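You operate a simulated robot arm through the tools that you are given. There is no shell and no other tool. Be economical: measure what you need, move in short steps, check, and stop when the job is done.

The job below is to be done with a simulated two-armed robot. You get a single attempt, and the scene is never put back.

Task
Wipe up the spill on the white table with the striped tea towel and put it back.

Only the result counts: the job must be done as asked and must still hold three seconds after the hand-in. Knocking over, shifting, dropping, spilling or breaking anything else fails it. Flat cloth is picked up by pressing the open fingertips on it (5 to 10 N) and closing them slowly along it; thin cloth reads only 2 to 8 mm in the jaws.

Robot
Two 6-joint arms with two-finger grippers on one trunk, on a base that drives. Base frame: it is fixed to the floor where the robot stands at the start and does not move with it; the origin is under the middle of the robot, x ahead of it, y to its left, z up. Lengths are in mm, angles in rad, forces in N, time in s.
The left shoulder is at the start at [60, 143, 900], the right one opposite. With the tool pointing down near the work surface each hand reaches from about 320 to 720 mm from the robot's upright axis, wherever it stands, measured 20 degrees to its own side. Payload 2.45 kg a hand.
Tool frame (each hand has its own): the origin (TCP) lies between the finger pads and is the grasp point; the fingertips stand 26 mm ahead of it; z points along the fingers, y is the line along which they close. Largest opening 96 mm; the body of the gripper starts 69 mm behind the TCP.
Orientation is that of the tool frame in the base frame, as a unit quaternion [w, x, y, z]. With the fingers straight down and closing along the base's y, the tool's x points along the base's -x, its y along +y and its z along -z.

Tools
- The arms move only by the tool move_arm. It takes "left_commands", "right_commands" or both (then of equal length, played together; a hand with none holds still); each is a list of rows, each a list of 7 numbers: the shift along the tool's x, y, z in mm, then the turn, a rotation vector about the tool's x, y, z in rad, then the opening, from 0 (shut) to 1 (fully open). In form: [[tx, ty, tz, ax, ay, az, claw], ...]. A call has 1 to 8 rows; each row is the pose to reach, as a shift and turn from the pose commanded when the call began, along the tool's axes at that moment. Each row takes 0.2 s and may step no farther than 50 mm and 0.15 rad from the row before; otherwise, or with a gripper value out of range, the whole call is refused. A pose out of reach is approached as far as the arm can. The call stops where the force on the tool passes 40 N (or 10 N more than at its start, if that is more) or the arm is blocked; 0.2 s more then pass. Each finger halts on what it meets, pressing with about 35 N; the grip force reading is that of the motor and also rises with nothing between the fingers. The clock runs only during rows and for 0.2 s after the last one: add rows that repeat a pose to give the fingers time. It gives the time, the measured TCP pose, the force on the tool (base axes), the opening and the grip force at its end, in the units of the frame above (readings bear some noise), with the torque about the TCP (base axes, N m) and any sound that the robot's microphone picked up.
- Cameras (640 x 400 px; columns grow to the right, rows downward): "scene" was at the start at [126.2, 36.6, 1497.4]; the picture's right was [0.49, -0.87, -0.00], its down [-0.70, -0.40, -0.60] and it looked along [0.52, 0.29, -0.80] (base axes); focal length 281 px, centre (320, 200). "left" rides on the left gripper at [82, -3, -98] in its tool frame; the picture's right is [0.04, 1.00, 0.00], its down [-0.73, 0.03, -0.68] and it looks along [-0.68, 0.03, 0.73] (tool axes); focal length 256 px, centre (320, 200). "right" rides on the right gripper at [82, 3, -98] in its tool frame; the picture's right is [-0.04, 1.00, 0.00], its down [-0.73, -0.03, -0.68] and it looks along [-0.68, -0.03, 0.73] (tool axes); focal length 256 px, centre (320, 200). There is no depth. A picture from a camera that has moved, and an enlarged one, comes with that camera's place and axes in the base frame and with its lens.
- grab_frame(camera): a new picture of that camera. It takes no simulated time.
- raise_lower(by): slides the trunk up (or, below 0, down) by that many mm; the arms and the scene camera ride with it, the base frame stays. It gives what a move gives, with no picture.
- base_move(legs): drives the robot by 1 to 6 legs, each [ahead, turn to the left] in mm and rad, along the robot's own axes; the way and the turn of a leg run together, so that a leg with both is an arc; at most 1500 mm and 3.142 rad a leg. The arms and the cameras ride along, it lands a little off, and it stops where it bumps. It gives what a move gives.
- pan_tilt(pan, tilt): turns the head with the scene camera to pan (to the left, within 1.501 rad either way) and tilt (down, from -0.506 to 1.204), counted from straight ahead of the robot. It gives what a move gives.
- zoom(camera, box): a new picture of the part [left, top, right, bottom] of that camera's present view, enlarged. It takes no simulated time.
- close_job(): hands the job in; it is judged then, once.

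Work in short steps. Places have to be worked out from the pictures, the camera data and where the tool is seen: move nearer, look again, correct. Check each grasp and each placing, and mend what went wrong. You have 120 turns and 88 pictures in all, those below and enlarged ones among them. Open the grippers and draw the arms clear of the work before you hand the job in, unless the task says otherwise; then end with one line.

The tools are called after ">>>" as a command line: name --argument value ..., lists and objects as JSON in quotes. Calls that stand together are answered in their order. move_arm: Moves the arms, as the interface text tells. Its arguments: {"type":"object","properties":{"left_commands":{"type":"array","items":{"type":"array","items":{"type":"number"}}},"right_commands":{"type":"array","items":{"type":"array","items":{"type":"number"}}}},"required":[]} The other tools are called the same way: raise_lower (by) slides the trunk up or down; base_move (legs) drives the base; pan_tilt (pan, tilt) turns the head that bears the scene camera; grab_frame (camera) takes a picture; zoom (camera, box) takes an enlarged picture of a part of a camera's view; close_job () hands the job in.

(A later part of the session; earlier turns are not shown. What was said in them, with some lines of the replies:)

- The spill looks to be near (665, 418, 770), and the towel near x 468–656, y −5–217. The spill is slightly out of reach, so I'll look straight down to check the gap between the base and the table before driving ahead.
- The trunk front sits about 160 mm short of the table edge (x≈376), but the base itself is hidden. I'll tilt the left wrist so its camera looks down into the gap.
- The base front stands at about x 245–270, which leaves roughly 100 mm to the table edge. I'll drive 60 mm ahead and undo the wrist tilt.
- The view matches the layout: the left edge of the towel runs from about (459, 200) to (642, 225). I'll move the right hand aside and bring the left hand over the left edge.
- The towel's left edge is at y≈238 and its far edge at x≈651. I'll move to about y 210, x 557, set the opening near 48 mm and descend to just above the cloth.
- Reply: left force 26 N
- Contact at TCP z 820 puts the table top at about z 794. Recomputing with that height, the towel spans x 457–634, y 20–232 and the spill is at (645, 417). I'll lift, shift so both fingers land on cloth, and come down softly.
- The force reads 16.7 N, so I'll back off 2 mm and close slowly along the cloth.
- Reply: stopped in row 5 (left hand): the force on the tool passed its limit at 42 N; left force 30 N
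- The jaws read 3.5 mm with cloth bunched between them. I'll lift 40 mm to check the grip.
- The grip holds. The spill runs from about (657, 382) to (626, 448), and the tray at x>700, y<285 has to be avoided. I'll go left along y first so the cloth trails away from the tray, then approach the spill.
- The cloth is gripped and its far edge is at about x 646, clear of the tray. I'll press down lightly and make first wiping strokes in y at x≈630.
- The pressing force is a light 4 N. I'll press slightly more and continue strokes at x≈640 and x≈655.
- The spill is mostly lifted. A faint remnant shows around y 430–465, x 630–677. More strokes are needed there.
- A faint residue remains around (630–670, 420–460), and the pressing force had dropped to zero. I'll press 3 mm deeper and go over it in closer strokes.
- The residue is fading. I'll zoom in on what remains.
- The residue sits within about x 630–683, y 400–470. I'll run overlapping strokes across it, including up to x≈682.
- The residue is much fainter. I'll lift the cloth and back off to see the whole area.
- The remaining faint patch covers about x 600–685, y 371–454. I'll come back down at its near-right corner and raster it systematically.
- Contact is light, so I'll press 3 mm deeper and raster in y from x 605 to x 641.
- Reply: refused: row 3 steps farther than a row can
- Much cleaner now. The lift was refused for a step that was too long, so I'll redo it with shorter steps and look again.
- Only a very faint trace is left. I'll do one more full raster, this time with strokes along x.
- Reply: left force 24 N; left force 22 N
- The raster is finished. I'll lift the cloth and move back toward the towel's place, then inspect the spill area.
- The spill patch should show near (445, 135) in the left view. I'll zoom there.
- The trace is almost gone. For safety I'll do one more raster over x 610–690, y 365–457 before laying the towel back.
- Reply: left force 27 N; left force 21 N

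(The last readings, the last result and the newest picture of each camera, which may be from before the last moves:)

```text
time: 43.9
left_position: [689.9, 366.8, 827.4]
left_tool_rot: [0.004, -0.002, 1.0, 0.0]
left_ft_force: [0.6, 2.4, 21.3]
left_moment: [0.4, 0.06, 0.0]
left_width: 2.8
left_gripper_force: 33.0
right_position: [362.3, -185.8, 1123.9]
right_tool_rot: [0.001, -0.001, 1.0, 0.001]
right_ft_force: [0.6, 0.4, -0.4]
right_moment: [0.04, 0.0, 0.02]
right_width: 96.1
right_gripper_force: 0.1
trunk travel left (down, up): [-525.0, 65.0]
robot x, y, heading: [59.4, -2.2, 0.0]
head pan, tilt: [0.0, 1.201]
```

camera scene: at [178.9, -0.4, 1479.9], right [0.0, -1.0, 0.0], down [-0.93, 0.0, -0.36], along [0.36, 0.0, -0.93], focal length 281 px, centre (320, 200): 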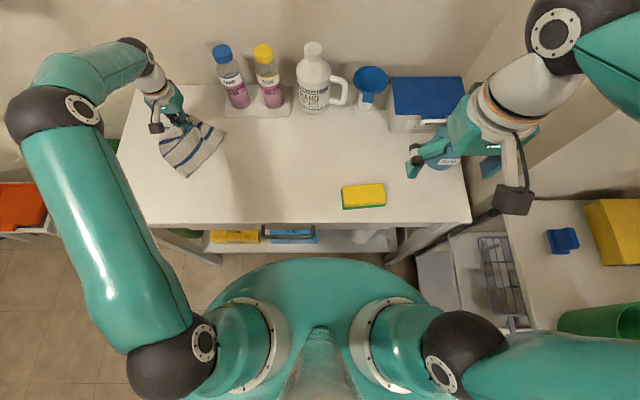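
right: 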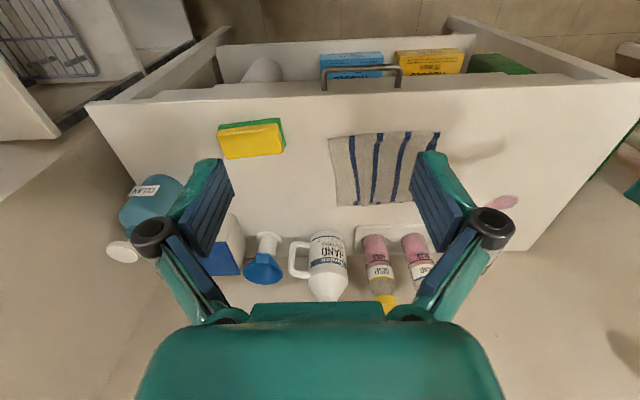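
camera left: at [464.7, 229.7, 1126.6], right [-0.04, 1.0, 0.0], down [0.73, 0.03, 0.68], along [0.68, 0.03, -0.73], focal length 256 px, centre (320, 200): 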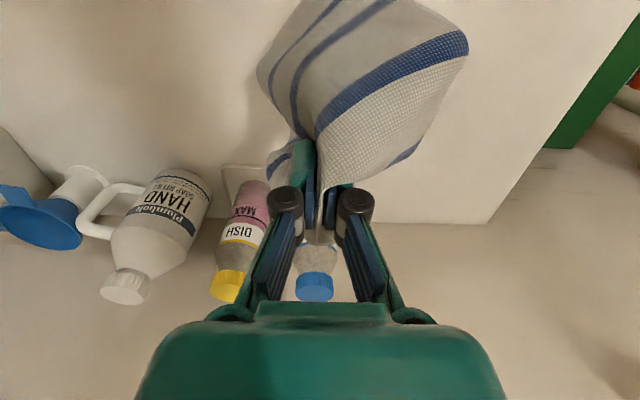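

The raster is done. I'll lift the towel away, first backing off from the bottles, and bring it above its old place.

>>> move_arm --left_commands '[[25, 0, -40, 0, 0, 0, 0], [50, -10, -80, 0, 0, 0, 0], [75, -30, -115, 0, 0, 0, 0], [100, -60, -145, 0, 0, 0, 0], [120, -95, -170, 0, 0, 0, 0], [135, -130, -195, 0, 0, 0, 0], [145, -170, -215, 0, 0, 0, 0], [145, -216, -220, 0, 0, 0, 0]]'

>>> grab_frame --camera "scene"

>>> grab_frame --camera "left"

```text
time: 45.6
left_position: [545.3, 150.5, 1042.7]
left_tool_rot: [0.001, -0.002, 1.0, 0.002]
left_ft_force: [0.1, -0.2, -1.1]
left_moment: [0.06, 0.0, 0.01]
left_width: 3.5
left_gripper_force: 33.7
right_position: [365.1, -186.5, 1123.0]
right_tool_rot: [-0.001, -0.001, 1.0, 0.0]
right_ft_force: [0.1, 0.0, -0.6]
right_moment: [0.03, 0.01, -0.02]
right_width: 96.2
right_gripper_force: 0.1
trunk travel left (down, up): [-525.0, 65.0]
robot x, y, heading: [63.8, 0.8, -0.003]
head pan, tilt: [0.0, 1.201]
```

```text
61 pictures are left
camera scene: at [179.4, -1.2, 1479.9], right [0.0, -1.0, 0.0], down [-0.93, 0.0, -0.36], along [0.36, 0.0, -0.93], focal length 281 px, centre (320, 200)
```

scene: 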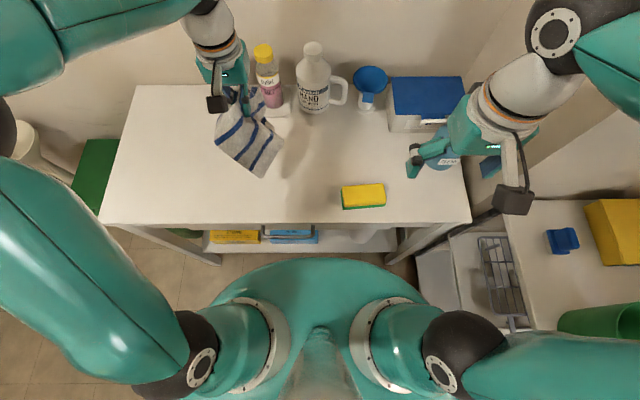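

```text
60 pictures are left
camera left: at [463.4, 148.0, 1140.4], right [-0.04, 1.0, 0.0], down [0.73, 0.03, 0.68], along [0.68, 0.03, -0.73], focal length 256 px, centre (320, 200)
```

left: 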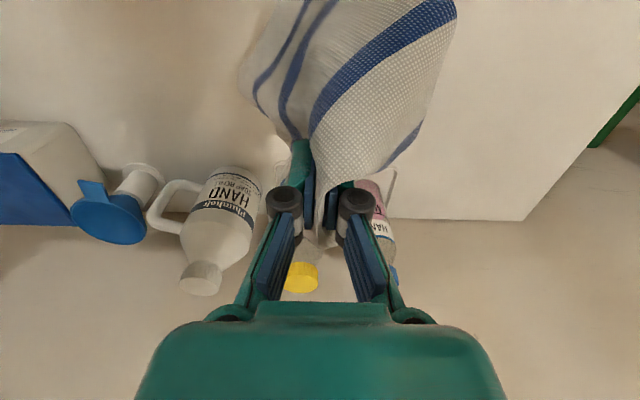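

The spill area looks clean. The towel hangs with its right edge lowest and unflipped. I'll go to y≈5 with the lower edge just above the table, then lower while moving left to lay it out.

>>> move_arm --left_commands '[[0, -45, 5, 0, 0, 0, 0], [0, -90, 10, 0, 0, 0, 0], [0, -130, 15, 0, 0, 0, 0], [0, -145, 25, 0, 0, 0, 0], [0, -145, 40, 0, 0, 0, 0], [0, -145, 40, 0, 0, 0, 0]]'

>>> grab_frame --camera "scene"

>>> grab_frame --camera "right"

```text
time: 47.0
left_position: [545.3, 6.9, 1003.5]
left_tool_rot: [0.002, -0.001, 1.0, 0.0]
left_ft_force: [0.1, -1.1, -1.4]
left_moment: [0.07, -0.03, 0.0]
left_width: 3.7
left_gripper_force: 34.5
right_position: [365.3, -184.9, 1122.8]
right_tool_rot: [-0.001, -0.002, 1.0, 0.0]
right_ft_force: [0.6, -0.2, 0.1]
right_moment: [0.04, -0.03, 0.01]
right_width: 96.0
right_gripper_force: 0.1
trunk travel left (down, up): [-525.0, 65.0]
robot x, y, heading: [60.6, 1.0, -0.005]
head pan, tilt: [0.0, 1.201]
```

```text
59 pictures are left
camera scene: at [178.8, 0.0, 1479.9], right [0.0, -1.0, 0.0], down [-0.93, 0.0, -0.36], along [0.36, 0.0, -0.93], focal length 281 px, centre (320, 200)
```

scene: 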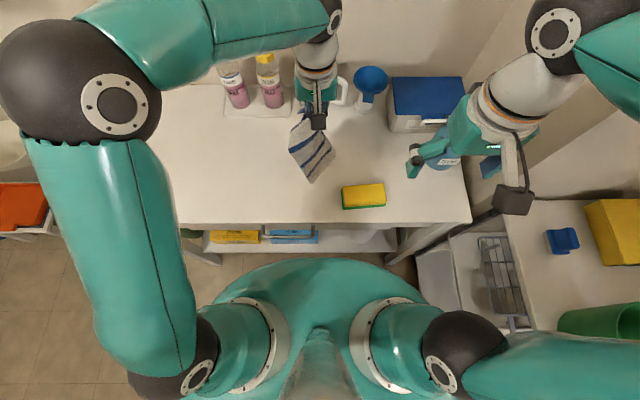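

```text
58 pictures are left
camera right: at [282.9, -181.8, 1223.9], right [0.04, 1.0, 0.0], down [0.73, -0.03, 0.68], along [0.68, -0.03, -0.73], focal length 256 px, centre (320, 200)
```

right: 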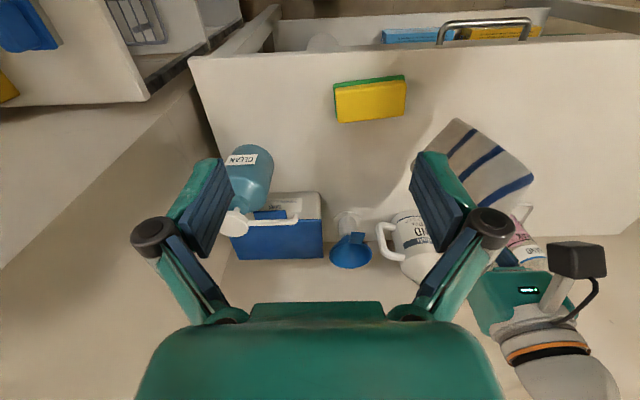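

The near-right corner hangs at about (465, 17, 862), right above where it belongs. I'll lower to touch, then sweep left while lowering.

>>> move_arm --left_commands '[[0, 0, 35, 0, 0, 0, 0], [0, 5, 65, 0, 0, 0, 0], [0, 30, 85, 0, 0, 0, 0], [0, 65, 105, 0, 0, 0, 0], [0, 100, 125, 0, 0, 0, 0], [0, 135, 145, 0, 0, 0, 0], [0, 165, 160, 0, 0, 0, 0], [0, 190, 168, 0, 0, 0, 0]]'

>>> grab_frame --camera "scene"

>>> grab_frame --camera "left"

>>> grab_frame --camera "right"

```text
time: 48.9
left_position: [544.6, 197.9, 835.3]
left_tool_rot: [0.002, -0.001, 1.0, 0.0]
left_ft_force: [1.1, -0.9, -0.2]
left_moment: [0.0, 0.01, 0.01]
left_width: 3.2
left_gripper_force: 30.6
right_position: [365.1, -186.7, 1122.9]
right_tool_rot: [0.0, -0.001, 1.0, -0.001]
right_ft_force: [-0.1, -0.8, -0.2]
right_moment: [-0.01, 0.03, 0.02]
right_width: 95.9
right_gripper_force: 0.1
trunk travel left (down, up): [-525.0, 65.0]
robot x, y, heading: [58.9, 2.0, 0.003]
head pan, tilt: [0.0, 1.201]
```

```text
57 pictures are left
camera scene: at [179.0, 0.5, 1479.9], right [0.0, -1.0, 0.0], down [-0.93, 0.0, -0.36], along [0.36, 0.0, -0.93], focal length 281 px, centre (320, 200)
```

scene: 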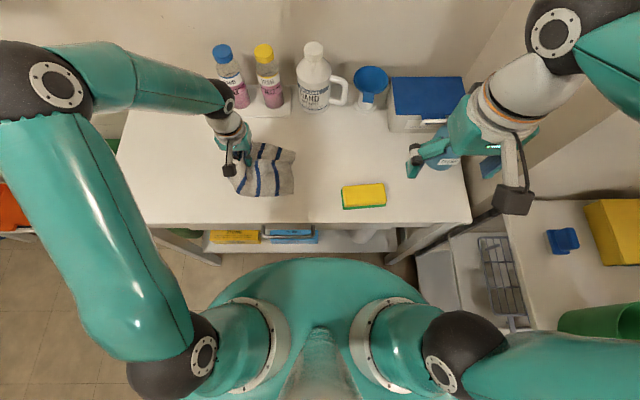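

```text
56 pictures are left
camera left: at [463.3, 193.9, 933.0], right [-0.04, 1.0, 0.0], down [0.73, 0.03, 0.68], along [0.68, 0.03, -0.73], focal length 256 px, centre (320, 200)
```

left: 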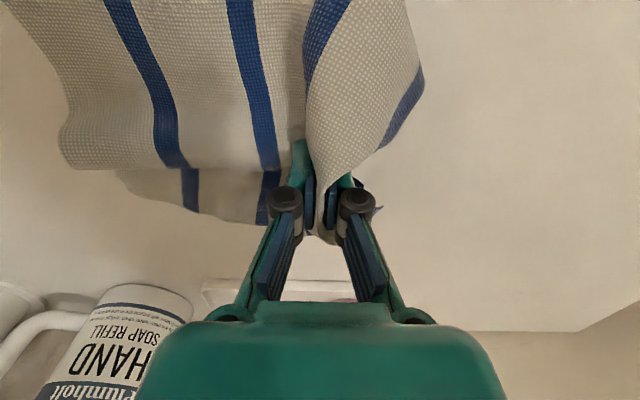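

```text
55 pictures are left
camera right: at [283.0, -181.5, 1223.9], right [0.04, 1.0, 0.0], down [0.73, -0.03, 0.68], along [0.68, -0.03, -0.73], focal length 256 px, centre (320, 200)
```

right: 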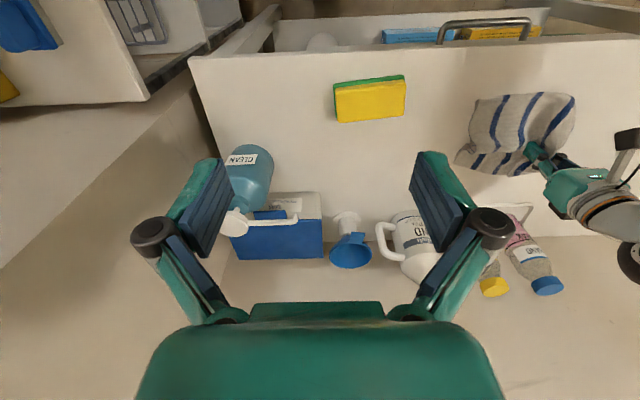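

The towel is laid roughly in place. The near part of its right edge is at y≈75 instead of about 25, and there is a fold along the far side. I'll lower it and open slowly while pressing lightly, so the bunch spreads out.

>>> move_arm --left_commands '[[0, 6, 7, 0, 0, 0, 0], [0, 6, 7, 0, 0, 0, 0.1], [0, 6, 7, 0, 0, 0, 0.2], [0, 6, 5, 0, 0, 0, 0.3], [0, 6, 3, 0, 0, 0, 0.4], [0, 6, 0, 0, 0, 0, 0.45], [0, 6, -20, 0, 0, 0, 0.45], [0, 6, -50, 0, 0, 0, 0.45]]'

>>> move_arm --left_commands '[[20, 20, -45, 0, 0, 0, 0.45], [40, 40, -90, 0, 0, 0, 0.45], [60, 60, -130, 0, 0, 0, 0.45]]'

>>> grab_frame --camera "left"

>>> zoom --camera "scene" --box '[140, 80, 380, 230]'

```text
time: 50.6
left_position: [544.4, 202.0, 886.5]
left_tool_rot: [0.002, -0.001, 1.0, 0.0]
left_ft_force: [0.2, -0.6, -0.3]
left_moment: [-0.02, -0.01, -0.02]
left_width: 43.3
left_gripper_force: 0.1
right_position: [365.5, -186.0, 1122.7]
right_tool_rot: [-0.001, 0.0, 1.0, 0.0]
right_ft_force: [-0.6, 0.0, 0.0]
right_moment: [0.01, 0.02, -0.01]
right_width: 96.0
right_gripper_force: 0.0
trunk travel left (down, up): [-525.0, 65.0]
robot x, y, heading: [64.3, 1.4, -0.0]
head pan, tilt: [0.0, 1.201]
```

```text
refused: row 1 steps farther than a row can; nothing moved
```

```text
54 pictures are left
camera left: at [462.9, 199.3, 984.2], right [-0.04, 1.0, 0.0], down [0.73, 0.03, 0.68], along [0.68, 0.03, -0.73], focal length 256 px, centre (320, 200)
```

left: 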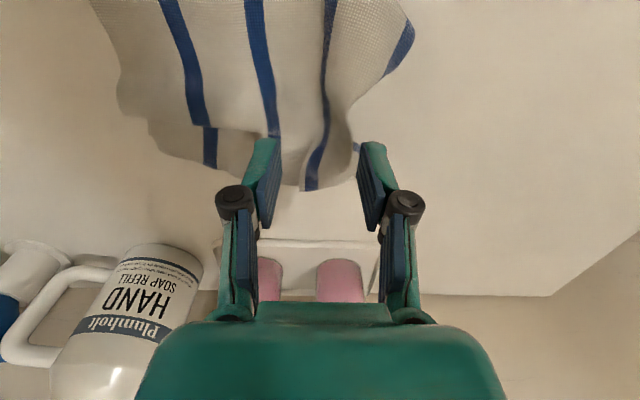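

```text
2.67 times, centred on (260, 155) of scene
camera zoom: at [178.3, 0.0, 1479.9], right [0.0, -1.0, 0.0], down [-0.93, 0.0, -0.36], along [0.36, 0.0, -0.93], focal length 750 px, centre (480, 320)
```

zoom: 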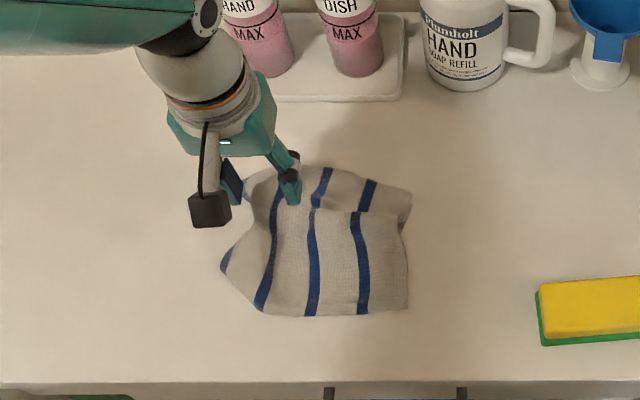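

Released. I'll move the arm up and left to see the whole towel and the spill area from above.

>>> move_arm --left_commands '[[15, 20, -35, 0, 0, 0, 0.45], [30, 45, -70, 0, 0, 0, 0.45], [45, 70, -105, 0, 0, 0, 0.45], [65, 95, -140, 0, 0, 0, 0.45]]'

>>> grab_frame --camera "left"

```text
time: 51.6
left_position: [478.4, 297.9, 1026.7]
left_tool_rot: [0.002, 0.0, 1.0, 0.0]
left_ft_force: [0.3, -0.6, 0.3]
left_moment: [0.0, -0.02, -0.02]
left_width: 43.2
left_gripper_force: 0.0
right_position: [364.2, -185.4, 1123.4]
right_tool_rot: [0.0, -0.001, 1.0, 0.0]
right_ft_force: [-0.4, -1.0, 0.1]
right_moment: [0.01, 0.0, -0.01]
right_width: 96.0
right_gripper_force: 0.0
trunk travel left (down, up): [-525.0, 65.0]
robot x, y, heading: [59.2, -0.1, -0.004]
head pan, tilt: [0.0, 1.201]
```

```text
52 pictures are left
camera left: at [396.1, 294.9, 1123.7], right [-0.04, 1.0, 0.0], down [0.73, 0.03, 0.68], along [0.68, 0.03, -0.73], focal length 256 px, centre (320, 200)
```

left: 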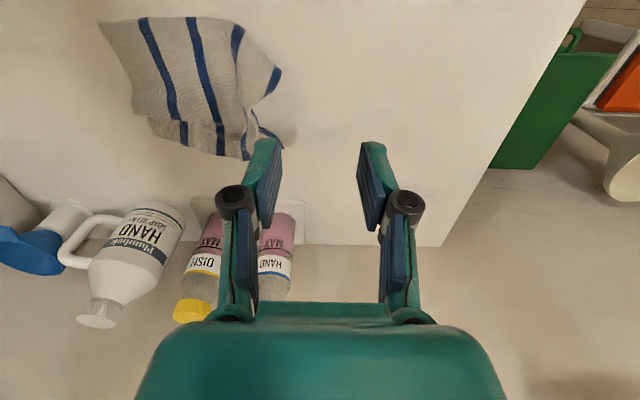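

The table seems clean. I'll zoom on the towel and on the spill area.

>>> zoom --camera "left" --box '[80, 0, 336, 160]'

>>> zoom --camera "left" --box '[300, 100, 492, 220]'

```text
2.50 times, centred on (208, 80) of left
camera zoom: at [396.1, 294.9, 1123.7], right [-0.04, 1.0, 0.0], down [0.73, 0.03, 0.68], along [0.68, 0.03, -0.73], focal length 640 px, centre (600, 500)
```

zoom: 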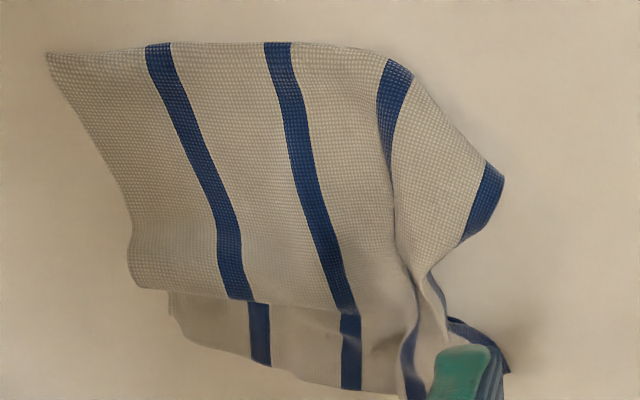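

```text
3.33 times, centred on (396, 160) of left
camera zoom: at [396.1, 294.9, 1123.7], right [-0.04, 1.0, 0.0], down [0.73, 0.03, 0.68], along [0.68, 0.03, -0.73], focal length 853 px, centre (67, 333)
```

zoom: 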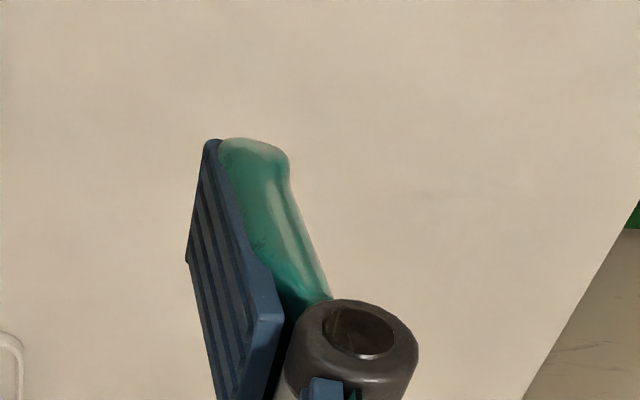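

The spill area is clean. The towel's centre is now at about (540, 150), against (547, 129) before, and a ripple remains. I'll smooth it by pressing the closed fingertips near the far edge and dragging gently away and right.

>>> move_arm --left_commands '[[-16, -32, 10, 0, 0, 0, 0], [-36, -65, 30, 0, 0, 0, 0], [-56, -100, 55, 0, 0, 0, 0], [-76, -130, 85, 0, 0, 0, 0], [-94, -160, 115, 0, 0, 0, 0], [-110, -185, 145, 0, 0, 0, 0], [-117, -193, 175, 0, 0, 0, 0], [-117, -193, 185, 0, 0, 0, 0]]'

>>> grab_frame --camera "left"

```text
time: 53.5
left_position: [597.8, 106.7, 839.6]
left_tool_rot: [0.002, -0.001, 1.0, 0.0]
left_ft_force: [0.1, 0.9, -0.6]
left_moment: [0.0, -0.02, 0.02]
left_width: 0.2
left_gripper_force: 27.9
right_position: [364.4, -185.6, 1123.5]
right_tool_rot: [0.0, 0.0, 1.0, 0.0]
right_ft_force: [0.1, -1.1, 0.4]
right_moment: [-0.01, 0.01, 0.02]
right_width: 95.9
right_gripper_force: 0.0
trunk travel left (down, up): [-525.0, 65.0]
robot x, y, heading: [59.7, -0.6, -0.001]
head pan, tilt: [0.0, 1.201]
```

```text
49 pictures are left
camera left: at [515.6, 102.2, 937.1], right [-0.04, 1.0, 0.0], down [0.73, 0.03, 0.68], along [0.68, 0.03, -0.73], focal length 256 px, centre (320, 200)
```

left: 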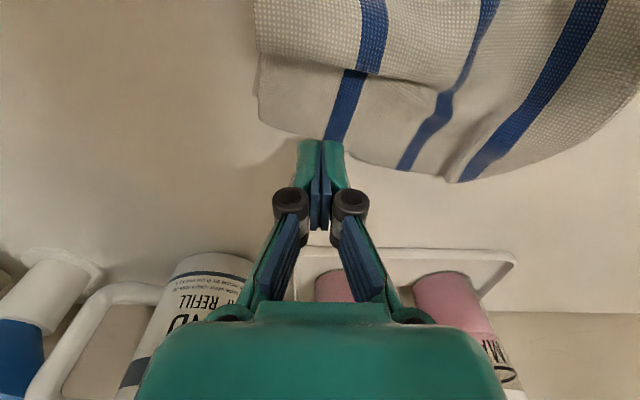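

The tips are right at the far edge. I'll step 15 mm nearer onto the cloth, press, and drag 35 mm away.

>>> move_arm --left_commands '[[15, 10, 0, 0, 0, 0, 0], [15, 10, 10, 0, 0, 0, 0], [15, 10, 14, 0, 0, 0, 0], [15, 10, 16, 0, 0, 0, 0]]'

```text
time: 54.5
left_position: [582.5, 114.4, 826.6]
left_tool_rot: [0.004, -0.001, 1.0, -0.001]
left_ft_force: [-0.2, 0.2, 16.9]
left_moment: [-0.01, 0.07, 0.01]
left_width: 0.0
left_gripper_force: 29.0
right_position: [362.5, -186.2, 1123.9]
right_tool_rot: [0.0, -0.001, 1.0, 0.0]
right_ft_force: [0.7, 0.3, 0.5]
right_moment: [-0.02, 0.01, -0.01]
right_width: 96.1
right_gripper_force: 0.0
trunk travel left (down, up): [-525.0, 65.0]
robot x, y, heading: [62.6, 1.9, -0.0]
head pan, tilt: [0.0, 1.201]
```

Pressing at 17 N. I'll ease off slightly and drag away and right.

>>> move_arm --left_commands '[[-8, -4, -0.5, 0, 0, 0, 0], [-16, -10, -0.5, 0, 0, 0, 0], [-24, -15, -0.5, 0, 0, 0, 0], [-32, -20, -0.5, 0, 0, 0, 0], [-38, -24, -0.5, 0, 0, 0, 0], [-38, -24, -30, 0, 0, 0, 0], [-20, -24, -70, 0, 0, 0, 0]]'

>>> grab_frame --camera "left"

```text
time: 56.0
left_position: [600.6, 91.8, 893.7]
left_tool_rot: [0.001, -0.001, 1.0, 0.001]
left_ft_force: [0.1, -0.2, 0.0]
left_moment: [-0.02, -0.02, 0.01]
left_width: 0.0
left_gripper_force: 28.3
right_position: [363.4, -185.9, 1123.2]
right_tool_rot: [0.0, -0.001, 1.0, 0.0]
right_ft_force: [-0.1, 0.1, 0.3]
right_moment: [0.0, -0.06, 0.0]
right_width: 96.0
right_gripper_force: 0.1
trunk travel left (down, up): [-525.0, 65.0]
robot x, y, heading: [66.6, -1.9, -0.001]
head pan, tilt: [0.0, 1.201]
```

```text
48 pictures are left
camera left: at [518.9, 87.8, 992.2], right [-0.04, 1.0, 0.0], down [0.73, 0.03, 0.68], along [0.68, 0.03, -0.73], focal length 256 px, centre (320, 200)
```

left: 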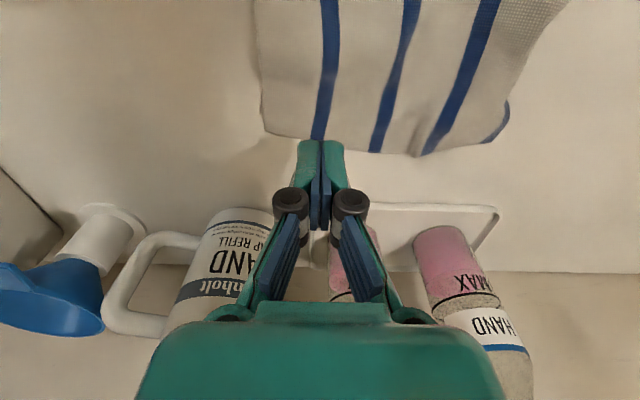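

That worked very well: the ripple is out and the far edge runs from (624, 46) to (621, 245). I'll look at the whole towel from a retracted pose.

>>> move_arm --left_commands '[[30, 25, -30, 0, 0, 0, 0], [60, 55, -50, 0, 0, 0, 0], [90, 90, -65, 0, 0, 0, 0], [115, 125, -85, 0, 0, 0, 0], [130, 160, -105, 0, 0, 0, 0], [140, 195, -130, 0, 0, 0, 0]]'

>>> zoom --camera "scene" --box '[140, 80, 380, 230]'

>>> zoom --camera "left" --box '[80, 0, 400, 200]'

```text
time: 57.5
left_position: [461.0, 287.0, 1023.2]
left_tool_rot: [0.003, -0.001, 1.0, 0.0]
left_ft_force: [0.1, 0.5, -0.8]
left_moment: [-0.01, -0.01, 0.0]
left_width: 0.0
left_gripper_force: 28.5
right_position: [363.3, -184.3, 1124.4]
right_tool_rot: [0.0, -0.002, 1.0, 0.0]
right_ft_force: [0.1, 0.0, 0.0]
right_moment: [0.03, -0.01, -0.01]
right_width: 96.1
right_gripper_force: 0.1
trunk travel left (down, up): [-525.0, 65.0]
robot x, y, heading: [58.5, 0.2, -0.001]
head pan, tilt: [0.0, 1.201]
```

```text
2.67 times, centred on (260, 155) of scene
camera zoom: at [177.9, 0.6, 1480.0], right [0.0, -1.0, 0.0], down [-0.93, 0.0, -0.36], along [0.36, 0.0, -0.93], focal length 750 px, centre (480, 320)
```

zoom: 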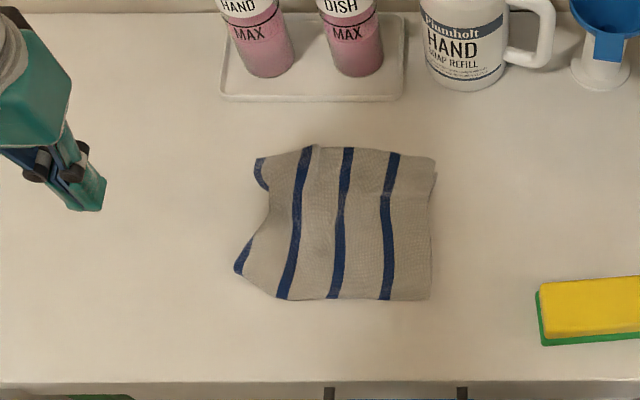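

```text
2.00 times, centred on (240, 100) of left
camera zoom: at [378.6, 283.4, 1121.1], right [-0.04, 1.0, 0.0], down [0.73, 0.03, 0.68], along [0.68, 0.03, -0.73], focal length 512 px, centre (480, 400)
```

zoom: 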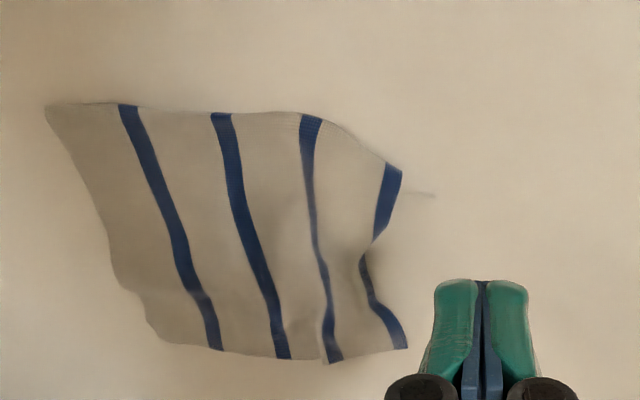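

The towel is back nearly flat and in place. I noticed two tiny faint marks on the table, near (505, 251) and (626, 478), and I'll inspect them closely.

>>> zoom --camera "scene" --box '[196, 150, 276, 200]'

>>> zoom --camera "scene" --box '[112, 110, 192, 160]'

>>> grab_frame --camera "left"

```text
8.00 times, centred on (236, 175) of scene
camera zoom: at [177.9, 0.6, 1480.0], right [0.0, -1.0, 0.0], down [-0.93, 0.0, -0.36], along [0.36, 0.0, -0.93], focal length 2252 px, centre (992, 400)
```

zoom: 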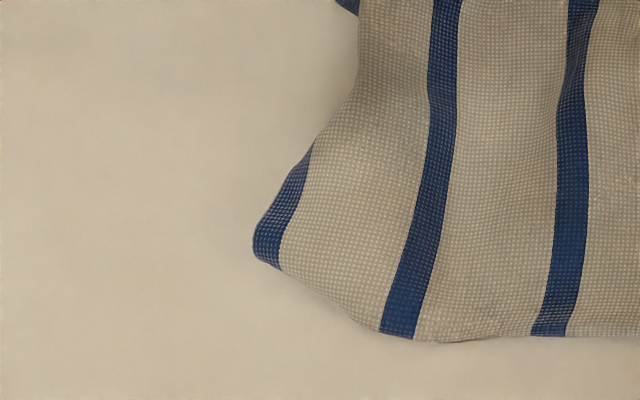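

```text
8.00 times, centred on (152, 135) of scene
camera zoom: at [177.9, 0.6, 1480.0], right [0.0, -1.0, 0.0], down [-0.93, 0.0, -0.36], along [0.36, 0.0, -0.93], focal length 2252 px, centre (1664, 720)
```

zoom: 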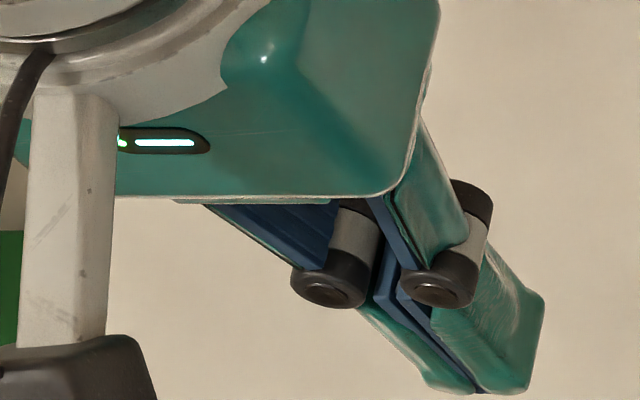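

```text
43 pictures are left
camera left: at [378.6, 283.4, 1121.1], right [-0.04, 1.0, 0.0], down [0.73, 0.03, 0.68], along [0.68, 0.03, -0.73], focal length 256 px, centre (320, 200)
```

left: 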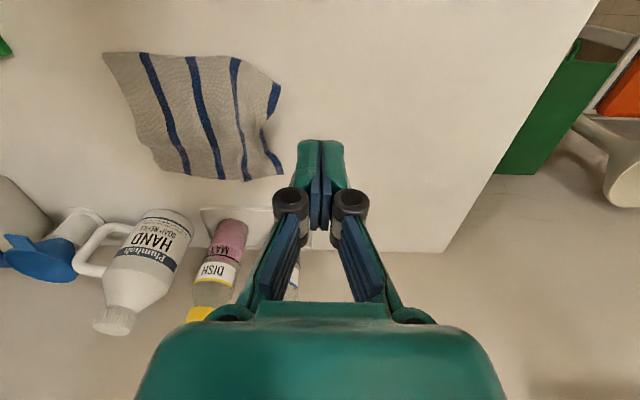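

Those marks were image texture, not liquid. I'll open the gripper, retract the left arm to its starting spot, and check the spill area a final time.

>>> move_arm --left_commands '[[25, 25, -15, 0, 0, 0, 0.5], [50, 50, -30, 0, 0, 0, 1], [75, 70, -50, 0, 0, 0, 1], [95, 75, -70, 0, 0, 0, 1]]'

>>> grab_frame --camera "left"

>>> zoom --camera "left" --box '[260, 80, 460, 205]'

>>> grab_frame --camera "scene"

```text
time: 58.5
left_position: [364.7, 360.3, 1094.4]
left_tool_rot: [0.001, 0.0, 1.0, 0.0]
left_ft_force: [0.1, 0.5, -1.1]
left_moment: [0.0, -0.03, -0.02]
left_width: 95.9
left_gripper_force: 0.0
right_position: [364.7, -186.0, 1123.5]
right_tool_rot: [0.0, -0.001, 1.0, 0.0]
right_ft_force: [-0.1, 0.7, -0.1]
right_moment: [0.0, 0.0, 0.0]
right_width: 95.6
right_gripper_force: 0.1
trunk travel left (down, up): [-525.0, 65.0]
robot x, y, heading: [59.2, -0.2, -0.002]
head pan, tilt: [0.0, 1.201]
```

```text
42 pictures are left
camera left: at [282.4, 356.9, 1191.6], right [-0.04, 1.0, 0.0], down [0.73, 0.03, 0.68], along [0.68, 0.03, -0.73], focal length 256 px, centre (320, 200)
```

left: 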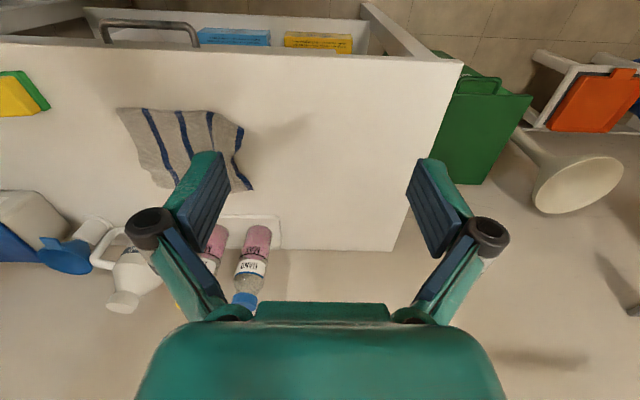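

```text
3.20 times, centred on (360, 142) of left
camera zoom: at [282.4, 356.9, 1191.6], right [-0.04, 1.0, 0.0], down [0.73, 0.03, 0.68], along [0.68, 0.03, -0.73], focal length 819 px, centre (192, 384)
```

zoom: 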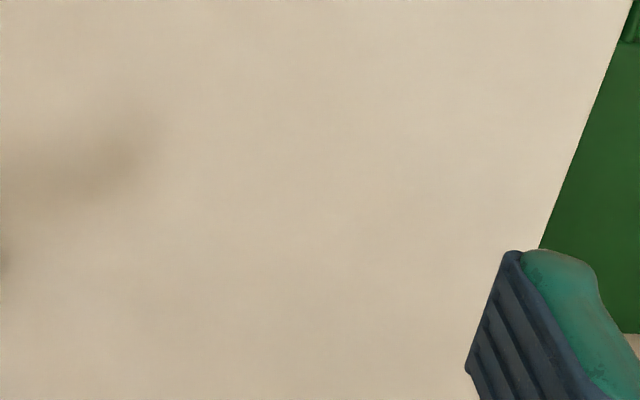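

```text
40 pictures are left
camera scene: at [178.2, -0.1, 1480.0], right [0.0, -1.0, 0.0], down [-0.93, 0.0, -0.36], along [0.36, 0.0, -0.93], focal length 281 px, centre (320, 200)
```

scene: 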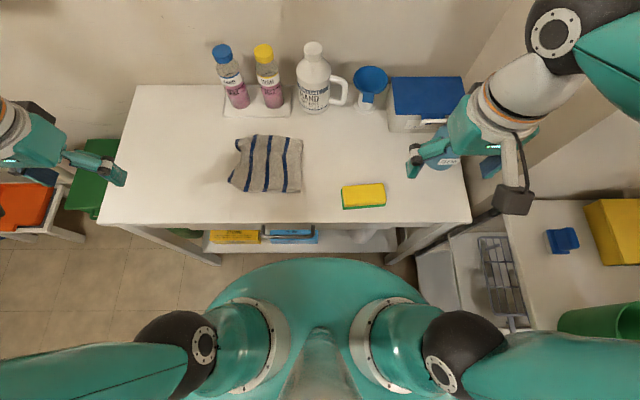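

Everything else is where it was. I'll take one last enlarged look at the spill location in the scene view.

>>> zoom --camera "scene" --box '[120, 90, 240, 165]'

```text
5.33 times, centred on (180, 128) of scene
camera zoom: at [178.2, -0.1, 1480.0], right [0.0, -1.0, 0.0], down [-0.93, 0.0, -0.36], along [0.36, 0.0, -0.93], focal length 1501 px, centre (1067, 587)
```

zoom: 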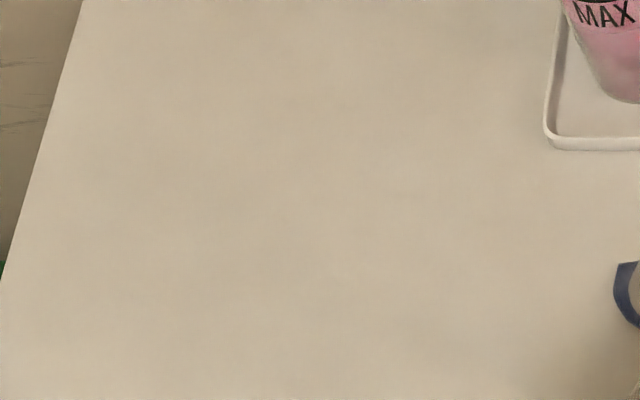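

The table is clean, the towel is back in its place, and both arms are clear with their grippers open. I'm handing in the job.

>>> close_job

```text
The job is handed in.
```

The spill is wiped up with no trace visible in the last pictures, and the striped towel is back within about 15 mm of its original spot, nearly flat apart from a small tuck in its left edge.
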